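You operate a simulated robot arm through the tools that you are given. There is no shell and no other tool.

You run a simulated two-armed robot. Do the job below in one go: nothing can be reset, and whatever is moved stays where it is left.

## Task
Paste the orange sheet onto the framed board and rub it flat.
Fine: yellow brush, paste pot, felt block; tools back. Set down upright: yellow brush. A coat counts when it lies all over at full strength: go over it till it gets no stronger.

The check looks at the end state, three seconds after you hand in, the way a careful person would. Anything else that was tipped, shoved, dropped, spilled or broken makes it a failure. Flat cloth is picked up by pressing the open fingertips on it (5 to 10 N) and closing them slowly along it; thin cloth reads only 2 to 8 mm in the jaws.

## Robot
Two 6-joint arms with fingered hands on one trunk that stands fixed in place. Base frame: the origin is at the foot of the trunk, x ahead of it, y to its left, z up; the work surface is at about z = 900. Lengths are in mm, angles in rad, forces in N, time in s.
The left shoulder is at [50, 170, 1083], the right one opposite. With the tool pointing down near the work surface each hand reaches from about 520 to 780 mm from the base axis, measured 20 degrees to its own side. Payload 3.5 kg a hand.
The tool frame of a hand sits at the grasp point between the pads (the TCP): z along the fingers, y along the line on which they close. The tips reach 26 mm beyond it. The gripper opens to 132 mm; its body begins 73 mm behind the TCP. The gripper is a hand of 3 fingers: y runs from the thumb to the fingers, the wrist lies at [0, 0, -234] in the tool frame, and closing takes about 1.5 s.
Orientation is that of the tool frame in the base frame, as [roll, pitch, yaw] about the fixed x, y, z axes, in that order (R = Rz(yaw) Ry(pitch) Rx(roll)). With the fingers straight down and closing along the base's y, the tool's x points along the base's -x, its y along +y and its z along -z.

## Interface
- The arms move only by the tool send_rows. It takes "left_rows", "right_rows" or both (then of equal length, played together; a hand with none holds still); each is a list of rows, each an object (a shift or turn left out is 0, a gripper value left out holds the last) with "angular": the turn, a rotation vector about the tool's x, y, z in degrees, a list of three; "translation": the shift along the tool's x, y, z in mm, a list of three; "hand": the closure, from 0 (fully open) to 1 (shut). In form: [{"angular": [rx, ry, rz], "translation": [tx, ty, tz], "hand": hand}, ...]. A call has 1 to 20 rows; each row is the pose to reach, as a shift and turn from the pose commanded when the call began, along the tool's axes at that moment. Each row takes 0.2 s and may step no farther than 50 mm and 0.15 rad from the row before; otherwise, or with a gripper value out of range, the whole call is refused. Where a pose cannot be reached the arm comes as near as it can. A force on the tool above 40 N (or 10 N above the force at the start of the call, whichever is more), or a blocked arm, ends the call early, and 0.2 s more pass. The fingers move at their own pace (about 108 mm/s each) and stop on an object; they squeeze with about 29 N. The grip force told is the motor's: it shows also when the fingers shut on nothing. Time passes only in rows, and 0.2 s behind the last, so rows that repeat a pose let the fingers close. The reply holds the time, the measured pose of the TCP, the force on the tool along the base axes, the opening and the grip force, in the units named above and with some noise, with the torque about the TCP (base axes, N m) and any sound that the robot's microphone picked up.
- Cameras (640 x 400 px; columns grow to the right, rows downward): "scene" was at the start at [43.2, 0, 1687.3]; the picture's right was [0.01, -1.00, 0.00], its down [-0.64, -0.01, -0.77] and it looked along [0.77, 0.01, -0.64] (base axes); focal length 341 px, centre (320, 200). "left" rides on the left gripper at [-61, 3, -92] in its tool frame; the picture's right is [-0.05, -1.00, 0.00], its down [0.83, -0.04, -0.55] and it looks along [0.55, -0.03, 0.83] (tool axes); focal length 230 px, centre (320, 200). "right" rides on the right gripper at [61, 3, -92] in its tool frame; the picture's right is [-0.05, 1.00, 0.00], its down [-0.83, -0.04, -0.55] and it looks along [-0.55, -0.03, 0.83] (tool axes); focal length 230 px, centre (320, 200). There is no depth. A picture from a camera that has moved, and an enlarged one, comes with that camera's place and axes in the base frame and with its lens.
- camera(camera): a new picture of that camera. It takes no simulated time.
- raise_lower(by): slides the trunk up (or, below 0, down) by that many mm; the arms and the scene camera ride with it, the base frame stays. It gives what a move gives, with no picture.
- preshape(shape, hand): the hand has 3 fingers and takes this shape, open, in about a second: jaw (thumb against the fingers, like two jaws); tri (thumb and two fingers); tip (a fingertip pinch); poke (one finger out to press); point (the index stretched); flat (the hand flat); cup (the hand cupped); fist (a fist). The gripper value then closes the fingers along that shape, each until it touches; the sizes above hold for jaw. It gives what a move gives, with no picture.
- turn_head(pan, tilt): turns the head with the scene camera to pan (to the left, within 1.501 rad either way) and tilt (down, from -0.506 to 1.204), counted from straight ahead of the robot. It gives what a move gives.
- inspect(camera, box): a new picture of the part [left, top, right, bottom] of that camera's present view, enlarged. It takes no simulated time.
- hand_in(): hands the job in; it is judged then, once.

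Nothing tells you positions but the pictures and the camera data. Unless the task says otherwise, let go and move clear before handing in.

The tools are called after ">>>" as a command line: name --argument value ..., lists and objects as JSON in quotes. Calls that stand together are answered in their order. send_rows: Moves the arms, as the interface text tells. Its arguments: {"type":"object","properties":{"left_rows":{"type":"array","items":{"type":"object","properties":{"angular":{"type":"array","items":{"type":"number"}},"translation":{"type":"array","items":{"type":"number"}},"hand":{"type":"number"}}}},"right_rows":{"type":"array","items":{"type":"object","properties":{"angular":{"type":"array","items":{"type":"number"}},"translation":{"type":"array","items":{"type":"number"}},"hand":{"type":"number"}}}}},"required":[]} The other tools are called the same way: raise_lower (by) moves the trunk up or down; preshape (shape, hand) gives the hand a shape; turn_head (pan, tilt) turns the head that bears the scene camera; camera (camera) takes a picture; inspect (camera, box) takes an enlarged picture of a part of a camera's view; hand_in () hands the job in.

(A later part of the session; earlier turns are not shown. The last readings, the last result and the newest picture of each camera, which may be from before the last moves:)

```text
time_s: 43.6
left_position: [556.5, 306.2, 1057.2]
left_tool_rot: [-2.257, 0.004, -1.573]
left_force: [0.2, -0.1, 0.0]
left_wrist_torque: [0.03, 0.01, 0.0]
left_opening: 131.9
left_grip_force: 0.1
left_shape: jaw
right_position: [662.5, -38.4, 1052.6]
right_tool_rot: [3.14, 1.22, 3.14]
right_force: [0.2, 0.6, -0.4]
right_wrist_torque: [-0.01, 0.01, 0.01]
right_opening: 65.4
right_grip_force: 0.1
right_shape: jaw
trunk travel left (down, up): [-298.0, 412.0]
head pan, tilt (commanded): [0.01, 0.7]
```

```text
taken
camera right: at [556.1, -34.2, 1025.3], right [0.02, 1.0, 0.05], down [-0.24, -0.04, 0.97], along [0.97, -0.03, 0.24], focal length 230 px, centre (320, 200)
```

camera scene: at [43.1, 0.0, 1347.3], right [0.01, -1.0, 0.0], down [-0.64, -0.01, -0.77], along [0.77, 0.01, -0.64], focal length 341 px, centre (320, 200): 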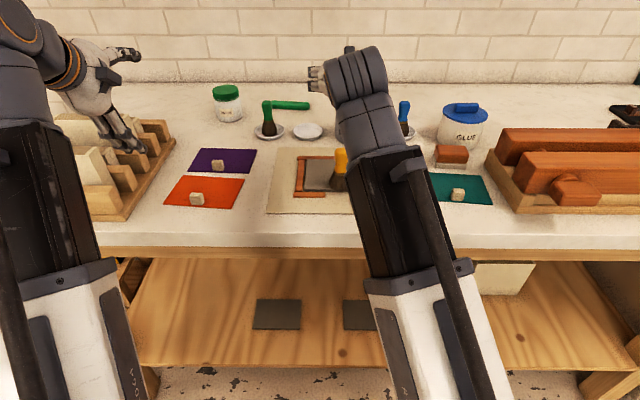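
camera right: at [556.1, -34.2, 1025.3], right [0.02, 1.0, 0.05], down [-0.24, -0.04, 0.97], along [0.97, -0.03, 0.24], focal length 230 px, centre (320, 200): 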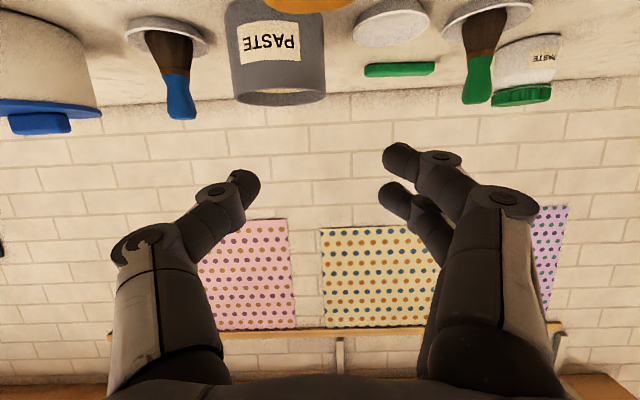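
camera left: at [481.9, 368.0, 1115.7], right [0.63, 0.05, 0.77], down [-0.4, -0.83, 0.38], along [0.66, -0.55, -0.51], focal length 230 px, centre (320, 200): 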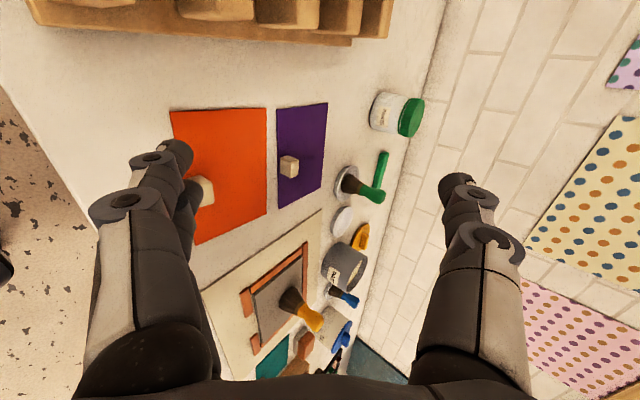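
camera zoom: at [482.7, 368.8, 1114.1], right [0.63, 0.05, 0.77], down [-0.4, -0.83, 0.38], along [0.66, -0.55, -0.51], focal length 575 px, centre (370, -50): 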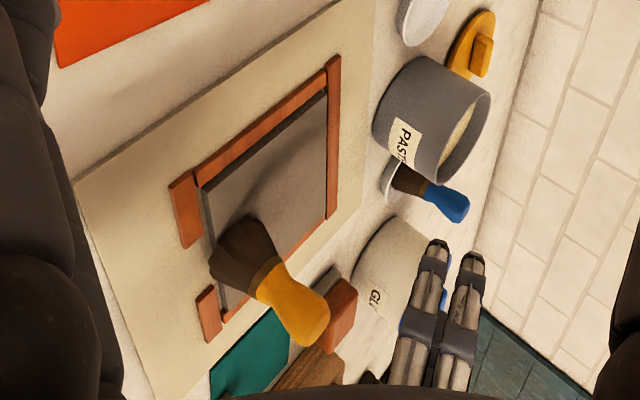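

>>> send_rows --right_rows '[{"translation": [12.2, 1.7, -33.6], "hand": 0.5}, {"translation": [24.5, 3.4, -67.2]}, {"translation": [24.5, 3.4, -67.2]}]'

>>> camera --camera "right"

>>> inspect --camera "left" --box '[200, 240, 360, 380]'

```text
time_s: 44.4
left_position: [556.2, 307.4, 1057.7]
left_tool_rot: [-2.258, 0.004, -1.571]
left_force: [0.1, -0.1, -0.3]
left_wrist_torque: [-0.03, -0.02, 0.01]
left_opening: 132.1
left_grip_force: 0.0
left_shape: jaw
right_position: [590.5, -33.4, 1052.7]
right_tool_rot: [3.14, 1.221, 3.138]
right_force: [0.4, 0.0, -0.1]
right_wrist_torque: [-0.01, -0.02, 0.02]
right_opening: 65.5
right_grip_force: 0.0
right_shape: jaw
trunk travel left (down, up): [-298.0, 412.0]
head pan, tilt (commanded): [0.01, 0.7]
```

```text
taken
camera right: at [484.0, -30.6, 1025.7], right [0.02, 1.0, 0.05], down [-0.24, -0.04, 0.97], along [0.97, -0.03, 0.24], focal length 230 px, centre (320, 200)
```

right: 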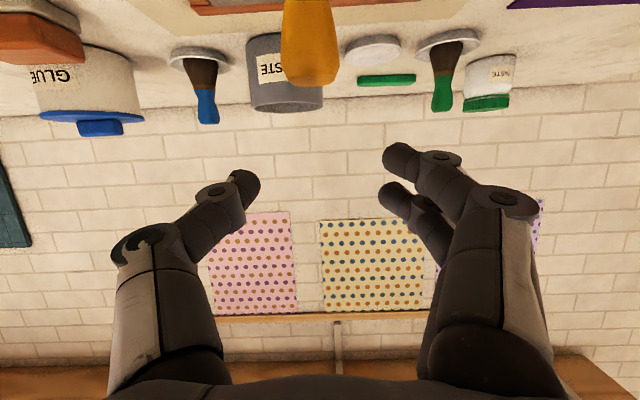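

```text
2.86 times, centred on (280, 310) of left
camera zoom: at [482.6, 368.8, 1114.1], right [0.63, 0.05, 0.77], down [-0.4, -0.83, 0.38], along [0.66, -0.55, -0.51], focal length 657 px, centre (434, -114)
```

zoom: 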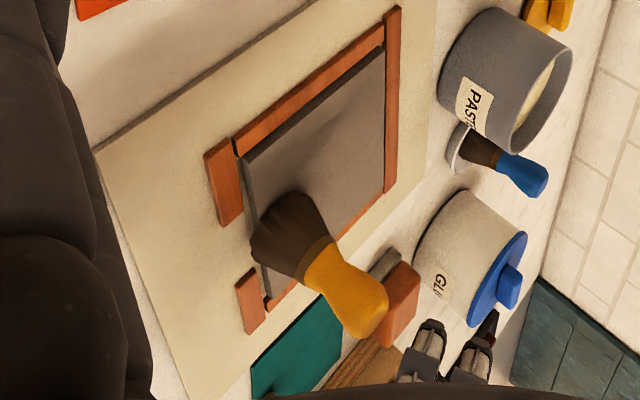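

Aligned: brush ahead of the open fingers at about (603, −36). Descending so the handle sits about 14 mm beyond the TCP, at the fingertips.

>>> send_rows --right_rows '[{"translation": [24, -1, 8.8], "hand": 0.5}, {"translation": [48, -2.5, 17.6]}, {"translation": [72.9, -2.5, 26.5]}, {"translation": [72.9, -2.5, 26.5]}]'

>>> camera --camera "right"

>>> inspect --camera "left" --box '[200, 240, 360, 380]'

```text
time_s: 45.4
left_position: [555.7, 307.1, 1058.6]
left_tool_rot: [-2.256, 0.002, -1.573]
left_force: [0.1, 0.2, 0.0]
left_wrist_torque: [-0.02, 0.01, 0.0]
left_opening: 131.9
left_grip_force: 0.1
left_shape: jaw
right_position: [590.6, -36.0, 975.8]
right_tool_rot: [3.141, 1.221, 3.139]
right_force: [0.5, 0.6, -0.9]
right_wrist_torque: [-0.02, 0.04, -0.01]
right_opening: 65.3
right_grip_force: 0.1
right_shape: jaw
trunk travel left (down, up): [-298.0, 412.0]
head pan, tilt (commanded): [0.01, 0.7]
```

```text
taken
camera right: at [484.7, -33.1, 947.5], right [0.02, 1.0, 0.05], down [-0.24, -0.04, 0.97], along [0.97, -0.03, 0.24], focal length 230 px, centre (320, 200)
```

right: 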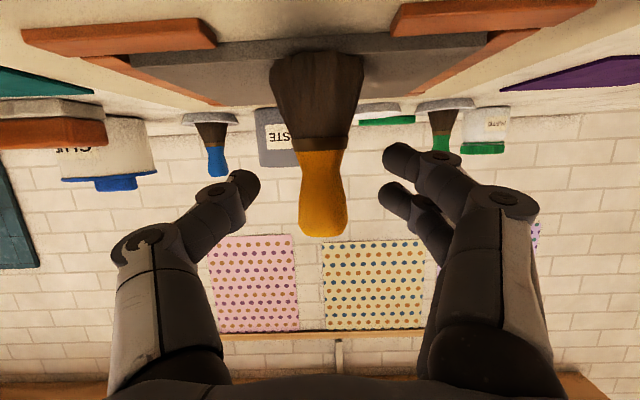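

```text
2.86 times, centred on (280, 310) of left
camera zoom: at [482.7, 368.8, 1114.1], right [0.63, 0.05, 0.77], down [-0.4, -0.83, 0.38], along [0.66, -0.55, -0.51], focal length 657 px, centre (434, -114)
```

zoom: 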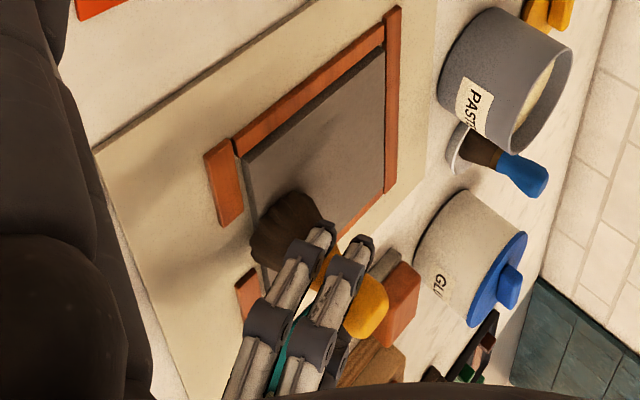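

>>> send_rows --right_rows '[{"translation": [-1.9, 0, -0.7], "hand": 0.6}, {"translation": [-1.9, 0, -0.7], "hand": 0.7}, {"translation": [-1.9, 0, -0.7], "hand": 0.77}, {"translation": [-1.9, 0, -0.7], "hand": 0.77}, {"translation": [-1.9, 0, -0.7], "hand": 0.77}]'

>>> camera --camera "right"

>>> inspect --camera "left" --box '[240, 280, 320, 350]'

```text
time_s: 46.6
left_position: [556.2, 307.0, 1057.7]
left_tool_rot: [-2.257, 0.004, -1.572]
left_force: [0.0, 0.2, -0.3]
left_wrist_torque: [0.0, -0.03, 0.01]
left_opening: 131.8
left_grip_force: 0.0
left_shape: jaw
right_position: [592.0, -36.0, 976.2]
right_tool_rot: [3.141, 1.222, 3.14]
right_force: [0.1, -0.5, 0.6]
right_wrist_torque: [0.01, 0.01, 0.02]
right_opening: 30.5
right_grip_force: 0.0
right_shape: jaw
trunk travel left (down, up): [-298.0, 412.0]
head pan, tilt (commanded): [0.01, 0.7]
```

```text
taken
camera right: at [484.7, -33.1, 949.7], right [0.02, 1.0, 0.05], down [-0.24, -0.04, 0.97], along [0.97, -0.03, 0.24], focal length 230 px, centre (320, 200)
```

right: 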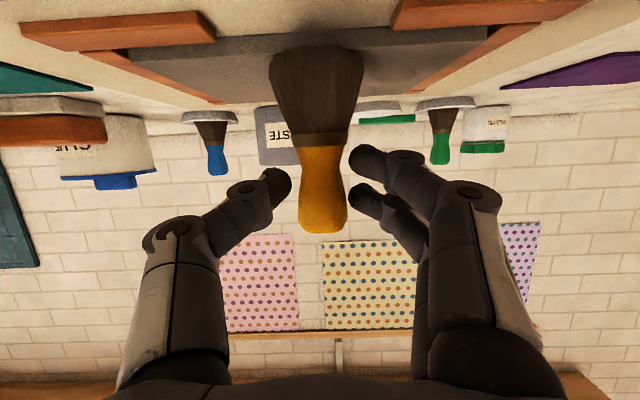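

```text
5.71 times, centred on (280, 315) of left
camera zoom: at [482.7, 368.8, 1114.1], right [0.63, 0.05, 0.77], down [-0.4, -0.83, 0.38], along [0.66, -0.55, -0.51], focal length 1315 px, centre (549, -457)
```

zoom: 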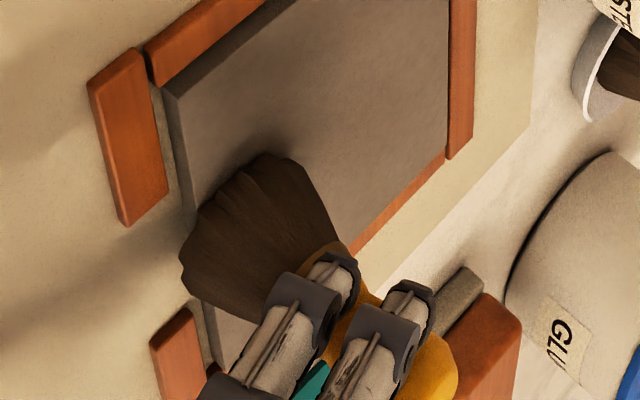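

>>> send_rows --right_rows '[{"hand": 0.8}, {"hand": 0.83}, {"hand": 0.86}, {"hand": 0.9}, {"hand": 1}, {"hand": 1}, {"hand": 1}]'

>>> camera --camera "right"

>>> inspect --camera "left" --box '[240, 280, 320, 350]'

```text
time_s: 48.2
left_position: [555.3, 307.8, 1058.7]
left_tool_rot: [-2.256, 0.003, -1.573]
left_force: [-0.9, 1.2, -0.3]
left_wrist_torque: [0.0, 0.02, 0.0]
left_opening: 131.9
left_grip_force: 0.0
left_shape: jaw
right_position: [590.7, -36.6, 976.8]
right_tool_rot: [3.141, 1.221, 3.14]
right_force: [-0.4, 0.9, -0.8]
right_wrist_torque: [-0.03, 0.02, -0.01]
right_opening: 22.4
right_grip_force: 28.8
right_shape: jaw
trunk travel left (down, up): [-298.0, 412.0]
head pan, tilt (commanded): [0.01, 0.7]
```

```text
taken
camera right: at [484.7, -33.1, 949.7], right [0.02, 1.0, 0.05], down [-0.24, -0.04, 0.97], along [0.97, -0.03, 0.24], focal length 230 px, centre (320, 200)
```

right: 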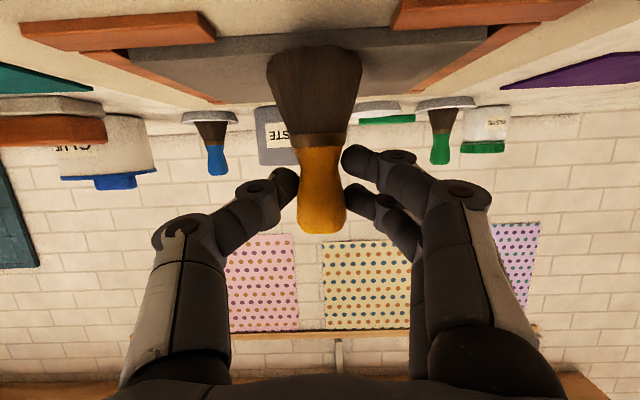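

```text
5.71 times, centred on (280, 315) of left
camera zoom: at [482.7, 368.8, 1114.0], right [0.63, 0.05, 0.77], down [-0.4, -0.83, 0.38], along [0.66, -0.55, -0.51], focal length 1315 px, centre (549, -457)
```

zoom: 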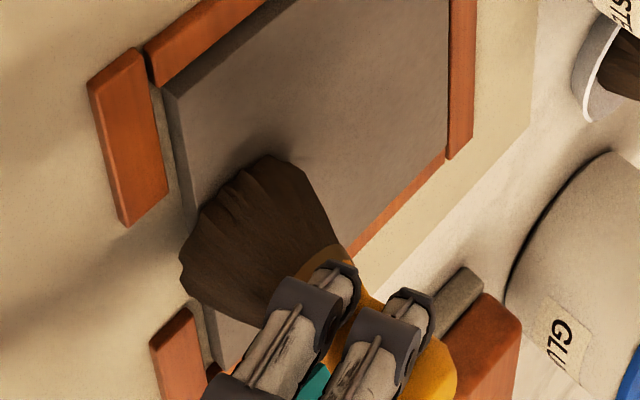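

Gripped at 22.4 mm with 29 N and the brush stayed upright. Lifting a little to check it holds.

>>> send_rows --right_rows '[{"translation": [-9.4, 0, -3.4], "hand": 1}, {"translation": [-28, 0, -10.3]}, {"translation": [-47, 0, -17.1]}, {"translation": [-47, 0, -17.1]}]'

>>> camera --camera "right"

>>> inspect --camera "left" --box '[220, 260, 340, 370]'

```text
time_s: 49.2
left_position: [556.3, 306.8, 1058.3]
left_tool_rot: [-2.256, 0.001, -1.572]
left_force: [0.2, 0.3, 0.0]
left_wrist_torque: [0.0, 0.01, -0.01]
left_opening: 132.1
left_grip_force: 0.1
left_shape: jaw
right_position: [591.3, -36.9, 1026.2]
right_tool_rot: [-3.141, 1.223, 3.139]
right_force: [-1.2, -0.3, 0.5]
right_wrist_torque: [0.0, 0.0, 0.0]
right_opening: 22.3
right_grip_force: 28.9
right_shape: jaw
trunk travel left (down, up): [-298.0, 412.0]
head pan, tilt (commanded): [0.01, 0.7]
```

```text
taken
camera right: at [484.3, -33.5, 999.6], right [0.02, 1.0, 0.05], down [-0.24, -0.04, 0.97], along [0.97, -0.03, 0.24], focal length 230 px, centre (320, 200)
```

right: 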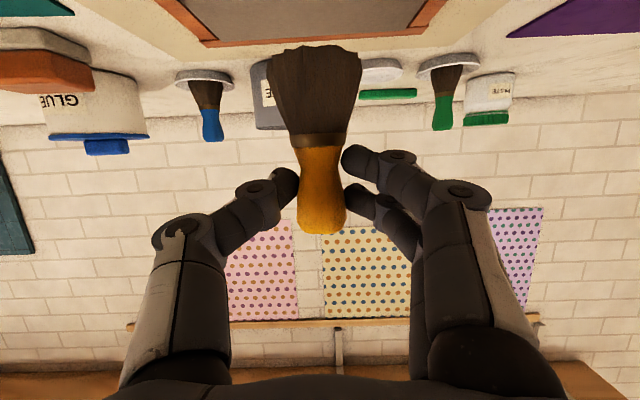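

```text
3.64 times, centred on (280, 315) of left
camera zoom: at [482.7, 368.8, 1114.0], right [0.63, 0.05, 0.77], down [-0.4, -0.83, 0.38], along [0.66, -0.55, -0.51], focal length 837 px, centre (466, -218)
```

zoom: 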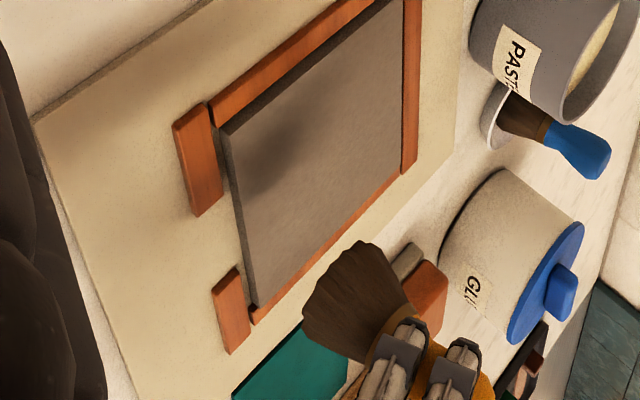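

The brush holds firmly and upright. I'll raise the trunk 30 mm so both the pot and board are in reach, then carry the brush over the paste pot.

>>> raise_lower --by 30

```text
time_s: 50.0
left_position: [555.2, 306.4, 1088.1]
left_tool_rot: [-2.257, 0.005, -1.572]
left_force: [0.1, 0.0, -0.5]
left_wrist_torque: [0.0, -0.02, 0.02]
left_opening: 132.0
left_grip_force: 0.1
left_shape: jaw
right_position: [590.9, -37.4, 1057.4]
right_tool_rot: [-3.141, 1.222, 3.14]
right_force: [-0.5, 1.4, -0.5]
right_wrist_torque: [-0.03, 0.01, 0.0]
right_opening: 22.2
right_grip_force: 29.2
right_shape: jaw
trunk travel left (down, up): [-328.0, 382.0]
head pan, tilt (commanded): [0.01, 0.7]
```

>>> send_rows --right_rows '[{"translation": [-16.4, -7, 42], "hand": 1}, {"translation": [-32.7, -14, 84]}, {"translation": [-49, -22, 126]}, {"translation": [-65.4, -30, 168]}, {"translation": [-81.8, -43.6, 211.4]}, {"translation": [-81.8, -43.6, 211.4]}]'

>>> camera --camera "right"

>>> inspect --camera "left" --box '[280, 200, 420, 340]'

>>> inspect --camera "scene" --box '[280, 60, 420, 180]'

```text
time_s: 51.4
left_position: [556.4, 308.6, 1087.5]
left_tool_rot: [-2.257, 0.004, -1.573]
left_force: [0.4, -0.4, 0.3]
left_wrist_torque: [0.02, -0.01, -0.01]
left_opening: 131.8
left_grip_force: 0.0
left_shape: jaw
right_position: [817.6, -81.3, 1061.9]
right_tool_rot: [-3.14, 1.22, 3.139]
right_force: [0.4, -0.1, -0.4]
right_wrist_torque: [0.03, 0.0, -0.02]
right_opening: 22.4
right_grip_force: 29.0
right_shape: jaw
trunk travel left (down, up): [-328.0, 382.0]
head pan, tilt (commanded): [0.01, 0.7]
```

```text
taken
camera right: at [712.1, -77.9, 1034.4], right [0.02, 1.0, 0.05], down [-0.24, -0.04, 0.97], along [0.97, -0.03, 0.24], focal length 230 px, centre (320, 200)
```

right: 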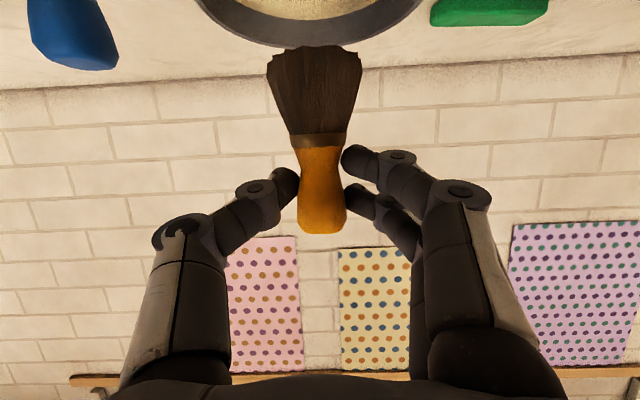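

```text
2.86 times, centred on (350, 270) of left
camera zoom: at [482.9, 368.7, 1144.0], right [0.63, 0.05, 0.77], down [-0.4, -0.83, 0.38], along [0.66, -0.55, -0.51], focal length 657 px, centre (234, 0)
```

zoom: 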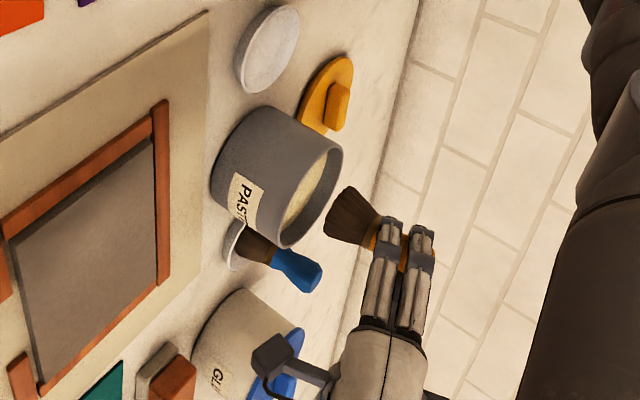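

```text
3.33 times, centred on (350, 120) of scene
camera zoom: at [43.3, 0.0, 1317.2], right [0.01, -1.0, 0.0], down [-0.64, -0.01, -0.77], along [0.77, 0.01, -0.64], focal length 1136 px, centre (220, 467)
```

zoom: 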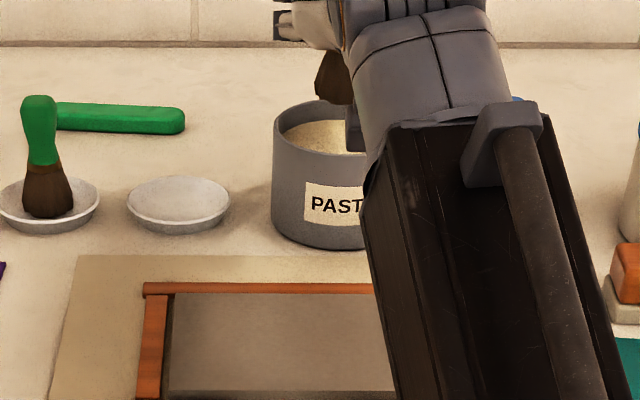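

The brush hangs over the pot centre. Lowering to dip the bristles roughly 10 mm into the paste.

>>> send_rows --right_rows '[{"translation": [9.4, 0, 3.4], "hand": 1}, {"translation": [18.8, 0, 6.8]}, {"translation": [28.2, 0, 10.3]}, {"translation": [35, 0, 12.7]}, {"translation": [40.4, 0, 14.7]}, {"translation": [40.4, 0, 14.7]}]'

>>> camera --camera "right"

>>> inspect --camera "left" --box '[290, 210, 390, 310]'

```text
time_s: 52.8
left_position: [555.4, 308.1, 1088.3]
left_tool_rot: [-2.253, 0.003, -1.572]
left_force: [0.0, -0.5, -0.1]
left_wrist_torque: [0.0, -0.02, -0.01]
left_opening: 131.7
left_grip_force: 0.0
left_shape: jaw
right_position: [816.0, -82.3, 1023.4]
right_tool_rot: [3.14, 1.231, 3.139]
right_force: [8.5, 0.1, 27.6]
right_wrist_torque: [0.27, -0.55, -0.03]
right_opening: 22.6
right_grip_force: 28.5
right_shape: jaw
trunk travel left (down, up): [-328.0, 382.0]
head pan, tilt (commanded): [0.01, 0.7]
```

```text
taken
camera right: at [710.4, -77.7, 995.5], right [0.02, 1.0, 0.05], down [-0.25, -0.04, 0.97], along [0.97, -0.03, 0.25], focal length 230 px, centre (320, 200)
```

right: 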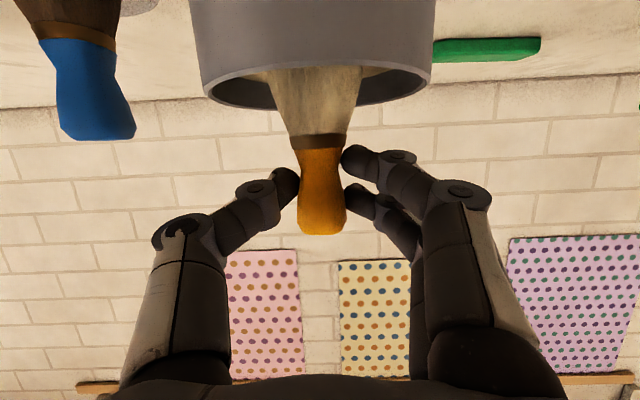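

```text
4.00 times, centred on (340, 260) of left
camera zoom: at [481.3, 369.0, 1145.1], right [0.63, 0.05, 0.77], down [-0.4, -0.83, 0.38], along [0.66, -0.55, -0.51], focal length 920 px, centre (240, -40)
```

zoom: 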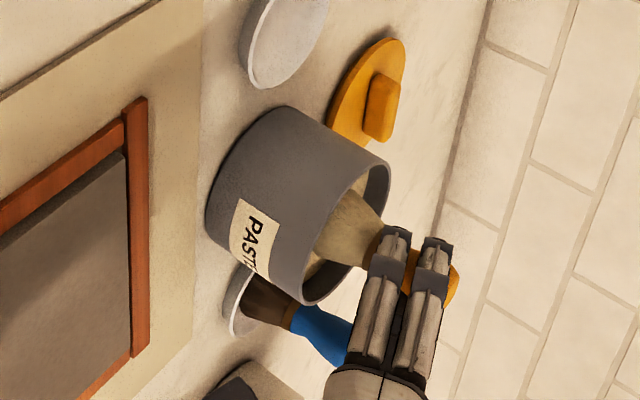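

The bristles are coated with paste; the paste surface is stiff (27 N), so I'll come up now and check the grip.

>>> send_rows --right_rows '[{"translation": [-7, 0, -2.5], "hand": 1}, {"translation": [-18.8, 0, -6.8]}, {"translation": [-37.6, 0, -13.7]}, {"translation": [-42, 0, -15.3]}, {"translation": [-42, 0, -15.3]}, {"translation": [-42, 0, -15.3]}]'

>>> camera --camera "right"

>>> inspect --camera "left" --box '[280, 200, 420, 340]'

```text
time_s: 54.2
left_position: [555.6, 307.6, 1088.5]
left_tool_rot: [-2.257, 0.004, -1.572]
left_force: [0.0, 1.0, -0.4]
left_wrist_torque: [0.01, 0.01, -0.02]
left_opening: 132.1
left_grip_force: 0.1
left_shape: jaw
right_position: [816.6, -80.7, 1063.0]
right_tool_rot: [3.141, 1.221, 3.139]
right_force: [-0.7, -0.5, -0.9]
right_wrist_torque: [-0.05, -0.02, -0.02]
right_opening: 22.2
right_grip_force: 28.9
right_shape: jaw
trunk travel left (down, up): [-328.0, 382.0]
head pan, tilt (commanded): [0.01, 0.7]
```

```text
taken
camera right: at [710.7, -77.1, 1035.7], right [0.02, 1.0, 0.05], down [-0.24, -0.04, 0.97], along [0.97, -0.03, 0.24], focal length 230 px, centre (320, 200)
```

right: 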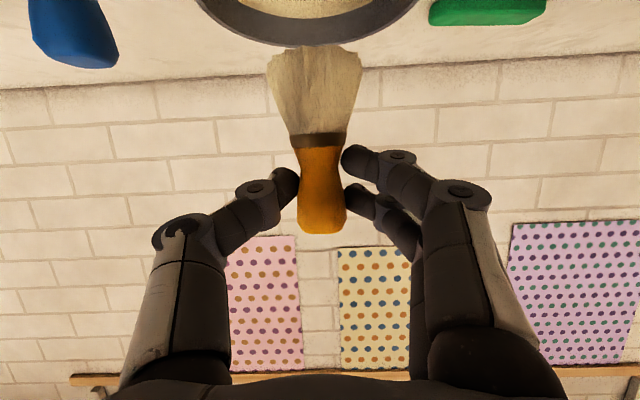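

```text
2.86 times, centred on (350, 270) of left
camera zoom: at [482.8, 368.8, 1144.0], right [0.63, 0.05, 0.77], down [-0.4, -0.83, 0.38], along [0.66, -0.55, -0.51], focal length 657 px, centre (234, 0)
```

zoom: 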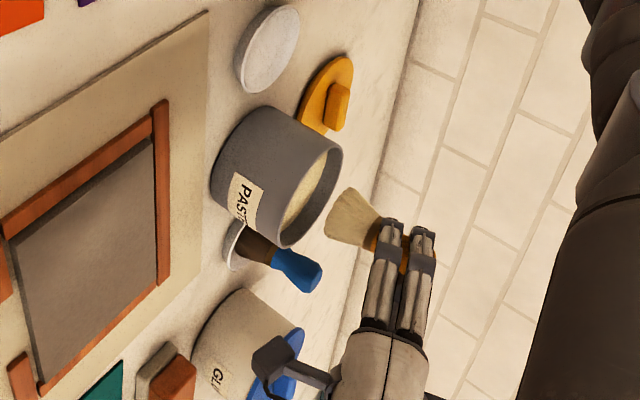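

Brush is loaded and still firmly upright. I'll carry it to the far-left corner area of the panel, staying just above the surface.

>>> send_rows --right_rows '[{"translation": [9.9, 19.5, -27.3], "hand": 1}, {"translation": [19.8, 39, -54.5]}, {"translation": [39.2, 58.6, -78.4]}, {"translation": [67.9, 78.2, -98.8]}, {"translation": [99.4, 97.7, -118.2]}, {"translation": [99.4, 97.7, -118.2]}]'

>>> camera --camera "right"

>>> inspect --camera "left" --box '[220, 200, 380, 340]'

>>> camera --camera "scene"

```text
time_s: 55.6
left_position: [556.0, 308.1, 1087.7]
left_tool_rot: [-2.256, 0.004, -1.573]
left_force: [0.1, -0.2, 0.9]
left_wrist_torque: [-0.05, 0.02, -0.01]
left_opening: 131.7
left_grip_force: 0.0
left_shape: jaw
right_position: [672.0, 16.7, 1009.6]
right_tool_rot: [3.14, 1.223, 3.138]
right_force: [-0.8, 0.3, -0.1]
right_wrist_torque: [0.01, 0.02, 0.01]
right_opening: 22.3
right_grip_force: 28.8
right_shape: jaw
trunk travel left (down, up): [-328.0, 382.0]
head pan, tilt (commanded): [0.01, 0.7]
```

```text
taken
camera right: at [565.5, 20.1, 982.8], right [0.02, 1.0, 0.05], down [-0.24, -0.04, 0.97], along [0.97, -0.03, 0.24], focal length 230 px, centre (320, 200)
```

right: 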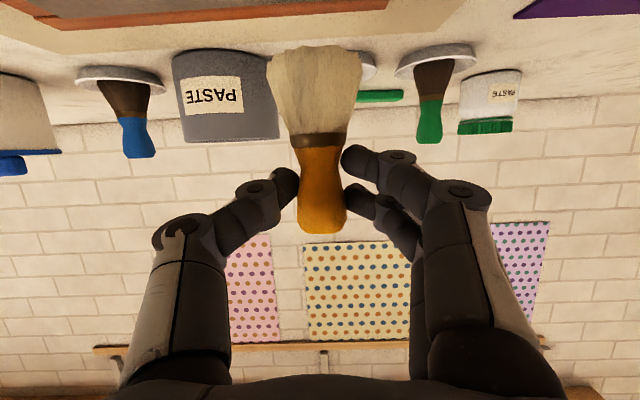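

```text
2.86 times, centred on (300, 270) of left
camera zoom: at [482.7, 368.8, 1144.0], right [0.63, 0.05, 0.77], down [-0.4, -0.83, 0.38], along [0.66, -0.55, -0.51], focal length 657 px, centre (377, 0)
```

zoom: 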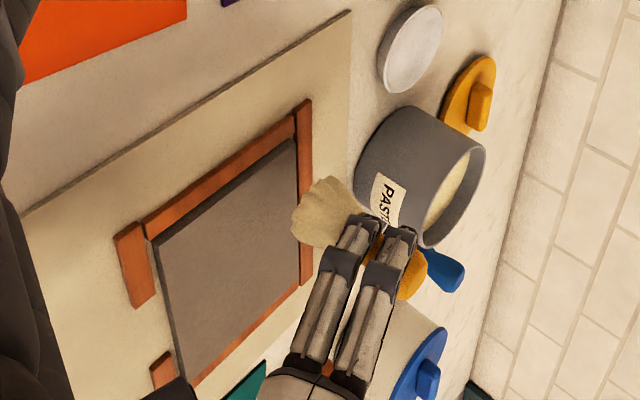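

```text
taken
camera scene: at [43.1, 0.1, 1317.3], right [0.01, -1.0, 0.0], down [-0.64, -0.01, -0.77], along [0.77, 0.01, -0.64], focal length 341 px, centre (320, 200)
```

scene: 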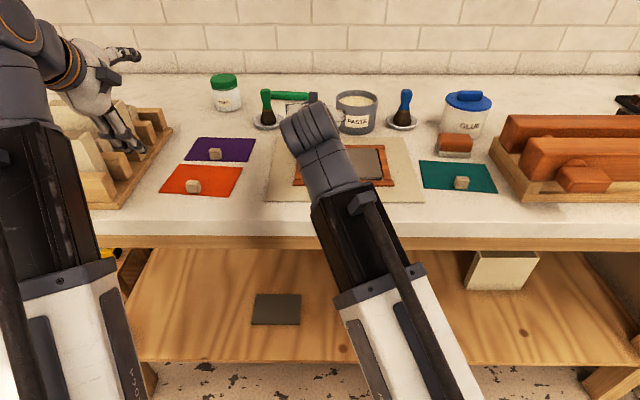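

The brush tip is over (686, 17). Lowering onto the panel until light contact.

>>> send_rows --right_rows '[{"translation": [9.4, 0, 3.4], "hand": 1}, {"translation": [18.8, 0, 6.8]}, {"translation": [26.3, 0, 9.6]}, {"translation": [31, 0, 11.3]}, {"translation": [32.5, 0, 11.8]}, {"translation": [32.5, 0, 11.8]}]'

>>> inspect --camera "left" --box '[220, 200, 380, 340]'

>>> camera --camera "right"

```text
time_s: 57.0
left_position: [555.8, 307.4, 1088.4]
left_tool_rot: [-2.256, 0.004, -1.573]
left_force: [-0.5, -0.6, -1.1]
left_wrist_torque: [0.01, 0.01, -0.01]
left_opening: 131.9
left_grip_force: 0.2
left_shape: jaw
right_position: [672.1, 17.0, 976.8]
right_tool_rot: [-3.141, 1.223, 3.14]
right_force: [1.2, -0.2, 5.2]
right_wrist_torque: [0.03, -0.09, -0.01]
right_opening: 22.8
right_grip_force: 28.5
right_shape: jaw
trunk travel left (down, up): [-328.0, 382.0]
head pan, tilt (commanded): [0.01, 0.7]
```

```text
2.86 times, centred on (300, 270) of left
camera zoom: at [482.5, 368.8, 1144.3], right [0.63, 0.05, 0.77], down [-0.4, -0.83, 0.38], along [0.66, -0.55, -0.51], focal length 657 px, centre (377, 0)
```

zoom: 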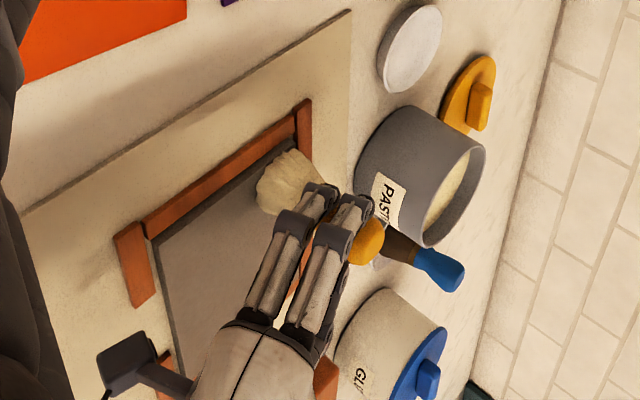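

```text
taken
camera right: at [565.8, 20.4, 948.9], right [0.02, 1.0, 0.05], down [-0.24, -0.04, 0.97], along [0.97, -0.03, 0.24], focal length 230 px, centre (320, 200)
```

right: 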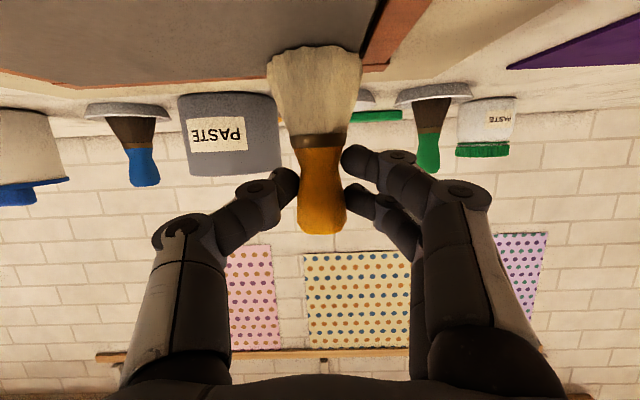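

Contact at about 5 N. First stroke along the far edge to the right.

>>> send_rows --right_rows '[{"translation": [0, -15, 0], "hand": 1}, {"translation": [0, -35, 0]}, {"translation": [0, -55, 0]}, {"translation": [0, -75, 0]}, {"translation": [0, -95, 0]}, {"translation": [0, -115, 0]}, {"translation": [0, -117, 0]}]'

>>> inspect --camera "left" --box '[220, 200, 380, 340]'

>>> camera --camera "right"

```text
time_s: 58.6
left_position: [554.9, 307.0, 1089.4]
left_tool_rot: [-2.257, 0.003, -1.57]
left_force: [-0.7, 0.1, 0.1]
left_wrist_torque: [-0.01, 0.0, 0.01]
left_opening: 132.1
left_grip_force: 0.1
left_shape: jaw
right_position: [672.0, -99.5, 975.9]
right_tool_rot: [-3.139, 1.225, -3.141]
right_force: [-0.2, 5.3, 11.6]
right_wrist_torque: [0.18, -0.22, 0.11]
right_opening: 22.3
right_grip_force: 28.8
right_shape: jaw
trunk travel left (down, up): [-328.0, 382.0]
head pan, tilt (commanded): [0.01, 0.7]
```

```text
2.86 times, centred on (300, 270) of left
camera zoom: at [481.9, 369.3, 1144.3], right [0.63, 0.05, 0.77], down [-0.4, -0.83, 0.38], along [0.66, -0.55, -0.51], focal length 657 px, centre (377, 0)
```

zoom: 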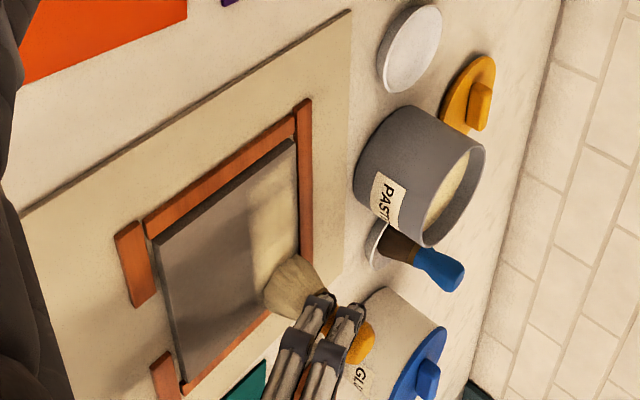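

```text
taken
camera right: at [565.1, -96.1, 948.7], right [0.02, 1.0, 0.05], down [-0.24, -0.04, 0.97], along [0.97, -0.03, 0.24], focal length 230 px, centre (320, 200)
```

right: 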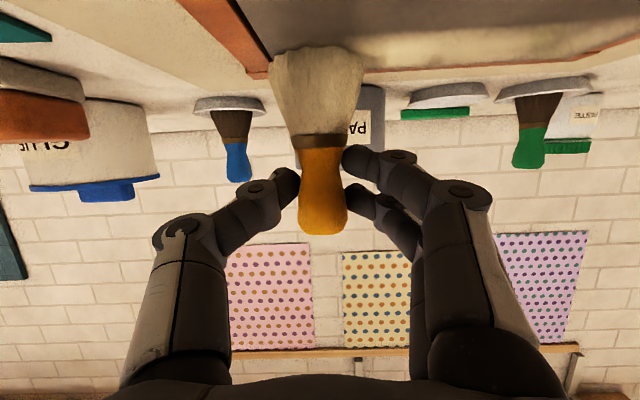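

>>> inspect --camera "left" --box '[250, 225, 310, 300]'

>>> inspect --camera "scene" --box '[280, 120, 400, 200]'

```text
5.33 times, centred on (280, 262) of left
camera zoom: at [481.9, 369.3, 1144.3], right [0.63, 0.05, 0.77], down [-0.4, -0.83, 0.38], along [0.66, -0.55, -0.51], focal length 1227 px, centre (533, -133)
```

zoom: 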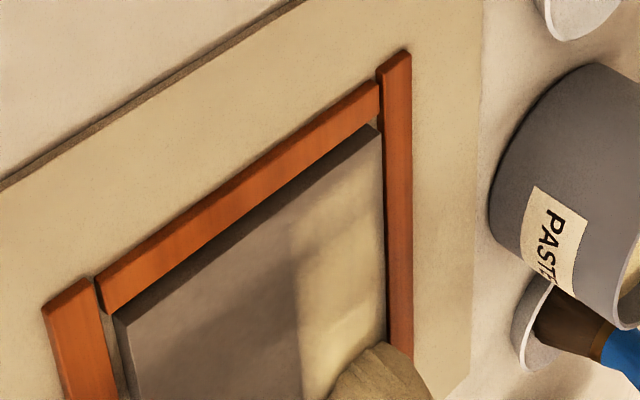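

```text
5.00 times, centred on (340, 160) of scene
camera zoom: at [42.2, 0.6, 1317.3], right [0.01, -1.0, 0.0], down [-0.64, -0.01, -0.77], along [0.77, 0.01, -0.64], focal length 1705 px, centre (220, 400)
```

zoom: 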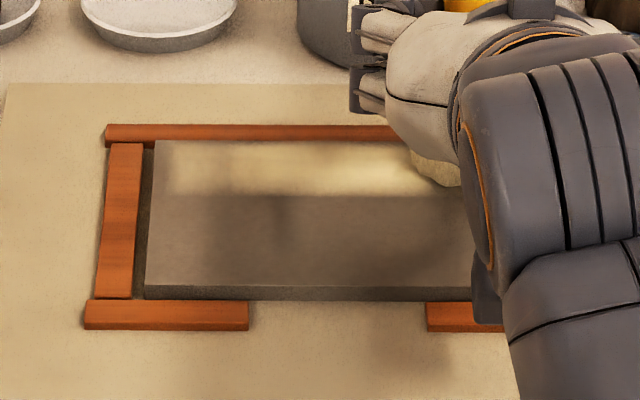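

The stroke leaves a visible coat about 40 mm wide, building with each pass. I'll paint in a serpentine across the panel.

>>> send_rows --right_rows '[{"translation": [-1, -3, 1.2], "hand": 1}, {"translation": [-1, 20, 1.2]}, {"translation": [-1, 45, 1.2]}, {"translation": [-1, 70, 1.2]}, {"translation": [-1, 95, 1.2]}, {"translation": [-1, 120, 1.2]}, {"translation": [6.9, 120, -20.4]}, {"translation": [6.9, 95, -20.4]}, {"translation": [6.9, 70, -20.4]}, {"translation": [6.9, 45, -20.4]}, {"translation": [6.9, 20, -20.4]}, {"translation": [6.9, -3, -20.4]}, {"translation": [14.7, -3, -42]}, {"translation": [14.7, 20, -42]}, {"translation": [14.7, 45, -42]}, {"translation": [14.7, 70, -42]}, {"translation": [14.7, 95, -42]}, {"translation": [14.7, 120, -42]}]'

>>> inspect --camera "left" --box '[230, 210, 330, 320]'

>>> inspect --camera "scene" --box '[280, 120, 400, 200]'

>>> camera --camera "right"

```text
time_s: 62.4
left_position: [555.8, 307.2, 1088.2]
left_tool_rot: [-2.257, 0.004, -1.573]
left_force: [-0.6, -0.7, -0.3]
left_wrist_torque: [-0.02, -0.01, 0.0]
left_opening: 131.9
left_grip_force: 0.1
left_shape: jaw
right_position: [627.1, 20.6, 976.1]
right_tool_rot: [3.14, 1.222, 3.136]
right_force: [-0.8, -1.3, 4.4]
right_wrist_torque: [0.0, -0.05, -0.05]
right_opening: 22.8
right_grip_force: 29.4
right_shape: jaw
trunk travel left (down, up): [-328.0, 382.0]
head pan, tilt (commanded): [0.01, 0.7]
```

```text
3.64 times, centred on (280, 265) of left
camera zoom: at [482.5, 368.5, 1144.3], right [0.63, 0.05, 0.77], down [-0.4, -0.83, 0.38], along [0.66, -0.55, -0.51], focal length 837 px, centre (466, -36)
```

zoom: 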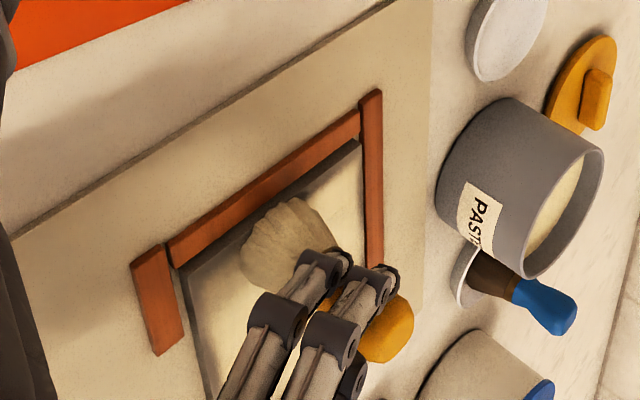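

```text
5.00 times, centred on (340, 160) of scene
camera zoom: at [42.8, -0.3, 1317.3], right [0.01, -1.0, 0.0], down [-0.64, -0.01, -0.77], along [0.77, 0.01, -0.64], focal length 1705 px, centre (220, 400)
```

zoom: 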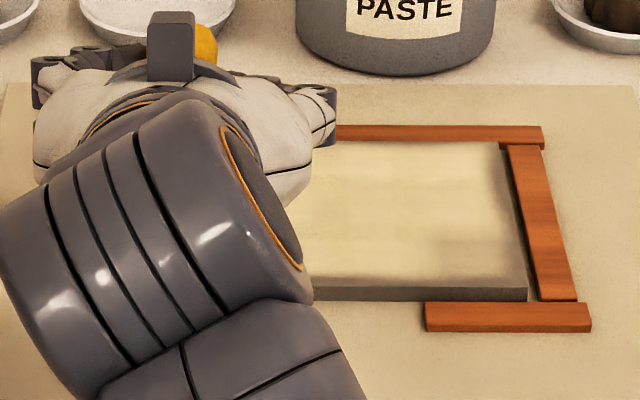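

```text
taken
camera right: at [521.3, 24.1, 949.0], right [0.02, 1.0, 0.05], down [-0.24, -0.04, 0.97], along [0.97, -0.03, 0.24], focal length 230 px, centre (320, 200)
```

right: 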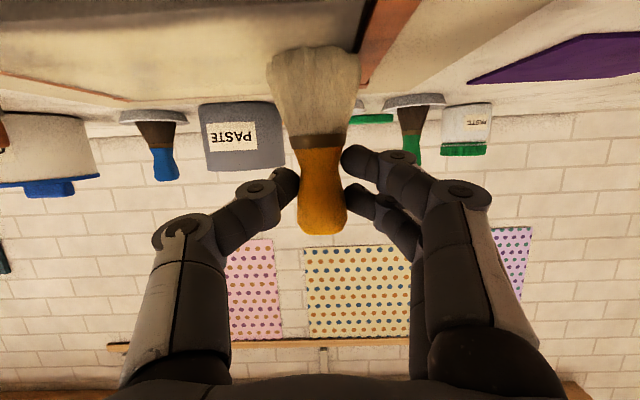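

The coat is building nicely. Next the near edge, then a pass around the perimeter.

>>> send_rows --right_rows '[{"translation": [7.9, 0, -21.6], "hand": 1}, {"translation": [7.9, -25, -21.6]}, {"translation": [7.9, -50, -21.6]}, {"translation": [7.9, -75, -21.6]}, {"translation": [7.9, -100, -21.6]}, {"translation": [7.9, -124, -21.6]}, {"translation": [0, -124, 0]}, {"translation": [-7.9, -124, 21.6]}, {"translation": [-15.7, -124, 43.2]}, {"translation": [-15.7, -100, 43.2]}, {"translation": [-15.7, -75, 43.2]}, {"translation": [-15.7, -50, 43.2]}, {"translation": [-15.7, -25, 43.2]}, {"translation": [-15.7, 1, 43.2]}, {"translation": [-7.9, 1, 21.6]}, {"translation": [0, 1, 0]}, {"translation": [7.9, 1, -21.6]}]'

>>> inspect --camera "left" --box '[230, 210, 330, 320]'

>>> inspect --camera "scene" --box '[280, 120, 400, 200]'

>>> camera --camera "right"

```text
time_s: 66.0
left_position: [556.7, 307.8, 1088.2]
left_tool_rot: [-2.256, 0.003, -1.571]
left_force: [0.9, 0.6, -0.3]
left_wrist_torque: [-0.03, 0.03, 0.0]
left_opening: 131.7
left_grip_force: 0.0
left_shape: jaw
right_position: [604.8, 21.4, 976.2]
right_tool_rot: [3.141, 1.222, 3.139]
right_force: [0.6, 0.6, 3.8]
right_wrist_torque: [0.07, -0.04, -0.01]
right_opening: 22.2
right_grip_force: 29.1
right_shape: jaw
right hand out of reach, approached as far as the arm can: row 4, 5, 6
trunk travel left (down, up): [-328.0, 382.0]
head pan, tilt (commanded): [0.01, 0.7]
```

```text
3.64 times, centred on (280, 265) of left
camera zoom: at [482.6, 368.8, 1144.1], right [0.63, 0.05, 0.77], down [-0.4, -0.83, 0.38], along [0.66, -0.55, -0.51], focal length 837 px, centre (466, -36)
```

zoom: 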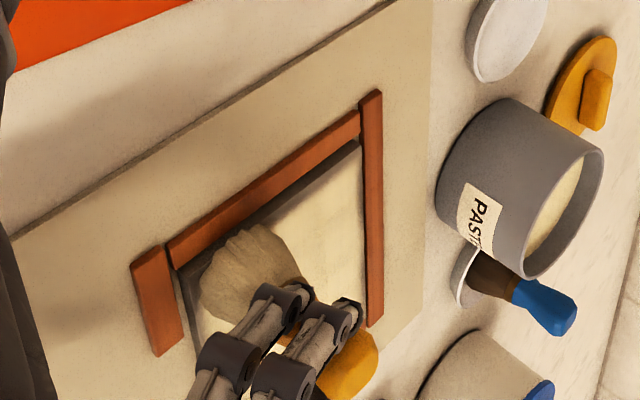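

```text
5.00 times, centred on (340, 160) of scene
camera zoom: at [43.1, 0.0, 1317.2], right [0.01, -1.0, 0.0], down [-0.64, -0.01, -0.77], along [0.77, 0.01, -0.64], focal length 1705 px, centre (220, 400)
```

zoom: 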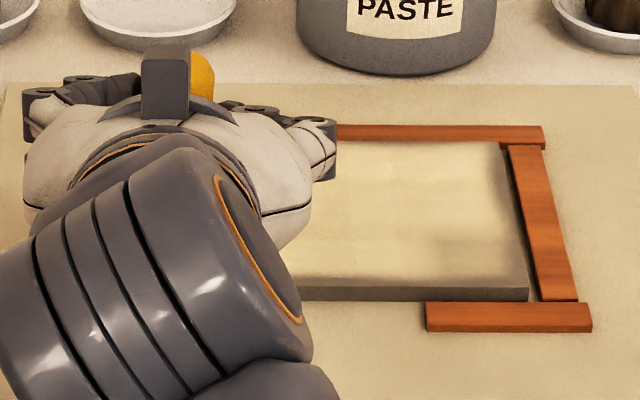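

```text
taken
camera right: at [498.1, 25.3, 948.9], right [0.02, 1.0, 0.05], down [-0.24, -0.04, 0.97], along [0.97, -0.03, 0.24], focal length 230 px, centre (320, 200)
```

right: 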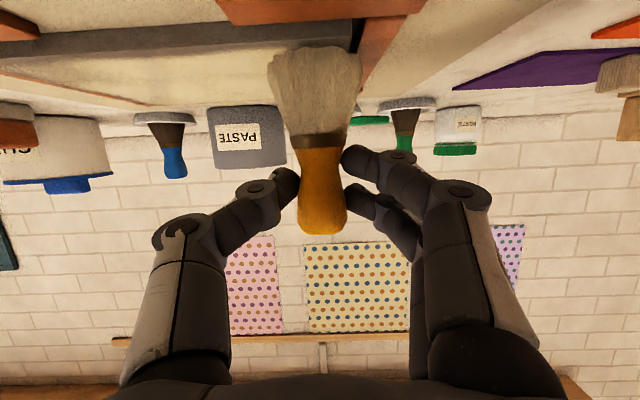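

Most of the panel is coated; the near-right part was out of reach and the brush is drying. I'll go back to the pot, looking at the board on the way.

>>> send_rows --right_rows '[{"translation": [-41, 0, -15], "hand": 1}, {"translation": [-81.8, 0, -29.8]}, {"translation": [-93.9, -17.1, 3.5]}, {"translation": [-106.1, -34.1, 36.9]}, {"translation": [-118.2, -51.2, 70.2]}, {"translation": [-130.3, -68.3, 103.5]}, {"translation": [-142.5, -85.3, 136.9]}, {"translation": [-154.6, -102.4, 170.2]}, {"translation": [-154.6, -102.4, 170.2]}]'

>>> inspect --camera "left" --box '[220, 200, 340, 340]'

>>> inspect --camera "scene" --box '[280, 120, 400, 200]'

>>> camera --camera "right"

```text
time_s: 68.0
left_position: [557.1, 307.7, 1087.7]
left_tool_rot: [-2.257, 0.004, -1.572]
left_force: [-0.4, 0.4, 0.1]
left_wrist_torque: [0.02, -0.01, 0.0]
left_opening: 131.8
left_grip_force: 0.1
left_shape: jaw
right_position: [818.0, -82.1, 1061.8]
right_tool_rot: [-3.14, 1.22, 3.139]
right_force: [-0.3, -0.5, -0.6]
right_wrist_torque: [0.02, 0.03, -0.01]
right_opening: 22.3
right_grip_force: 28.8
right_shape: jaw
trunk travel left (down, up): [-328.0, 382.0]
head pan, tilt (commanded): [0.01, 0.7]
```

```text
2.86 times, centred on (280, 270) of left
camera zoom: at [482.9, 368.7, 1144.0], right [0.63, 0.05, 0.77], down [-0.4, -0.83, 0.38], along [0.66, -0.55, -0.51], focal length 657 px, centre (434, 0)
```

zoom: 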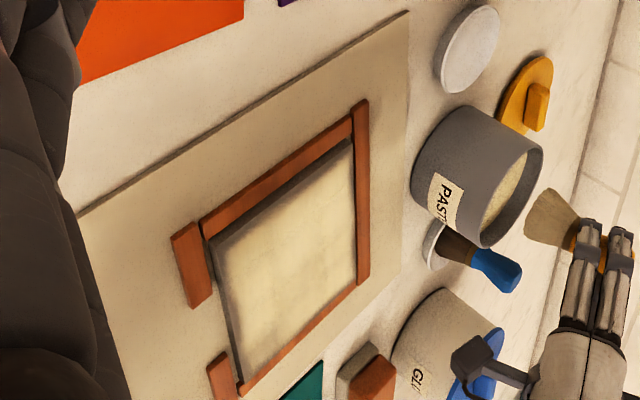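

```text
5.00 times, centred on (340, 160) of scene
camera zoom: at [43.3, 0.0, 1317.2], right [0.01, -1.0, 0.0], down [-0.64, -0.01, -0.77], along [0.77, 0.01, -0.64], focal length 1705 px, centre (220, 400)
```

zoom: 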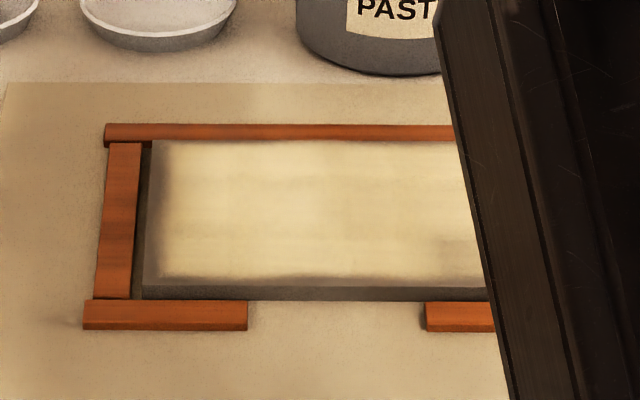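

```text
taken
camera right: at [711.4, -79.3, 1034.5], right [0.02, 1.0, 0.05], down [-0.24, -0.04, 0.97], along [0.97, -0.03, 0.24], focal length 230 px, centre (320, 200)
```

right: 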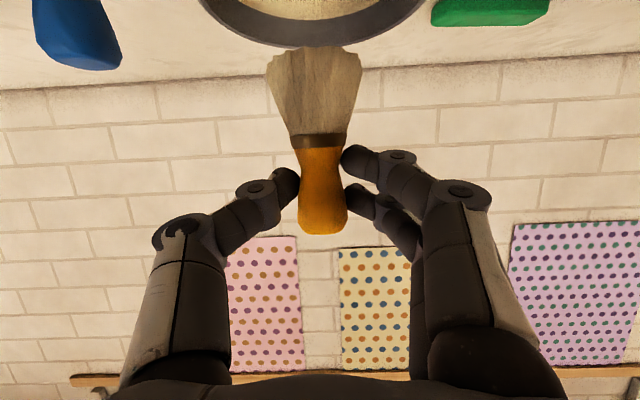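

The coat covers most of the board; only the edges and the near-right zone are thin. Dipping again, more gently.

>>> send_rows --right_rows '[{"translation": [9.4, 0, 3.4], "hand": 1}, {"translation": [18.8, 0, 6.8]}, {"translation": [28.2, 0, 10.3]}, {"translation": [34, 0, 12.3]}, {"translation": [36, 0, 13.1]}, {"translation": [36, 0, 13.1]}]'

>>> camera --camera "right"

```text
time_s: 69.4
left_position: [556.1, 306.6, 1088.0]
left_tool_rot: [-2.257, 0.003, -1.572]
left_force: [-0.4, -0.7, 0.0]
left_wrist_torque: [0.0, -0.01, 0.05]
left_opening: 131.9
left_grip_force: 0.0
left_shape: jaw
right_position: [817.4, -83.2, 1023.6]
right_tool_rot: [3.141, 1.222, 3.139]
right_force: [0.1, -1.1, 1.5]
right_wrist_torque: [0.02, -0.04, -0.03]
right_opening: 22.6
right_grip_force: 29.0
right_shape: jaw
trunk travel left (down, up): [-328.0, 382.0]
head pan, tilt (commanded): [0.01, 0.7]
```

```text
taken
camera right: at [711.0, -78.5, 997.2], right [0.02, 1.0, 0.05], down [-0.24, -0.04, 0.97], along [0.97, -0.03, 0.24], focal length 230 px, centre (320, 200)
```

right: 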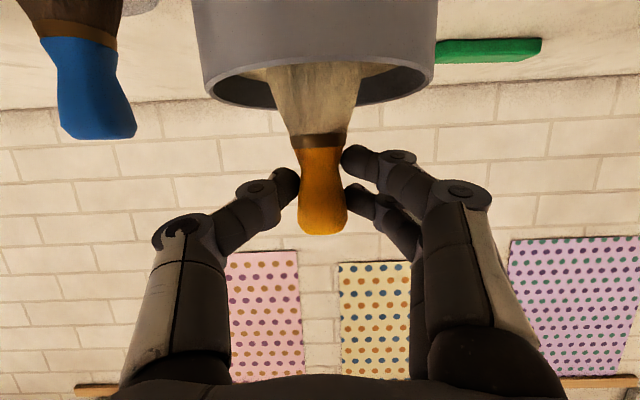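

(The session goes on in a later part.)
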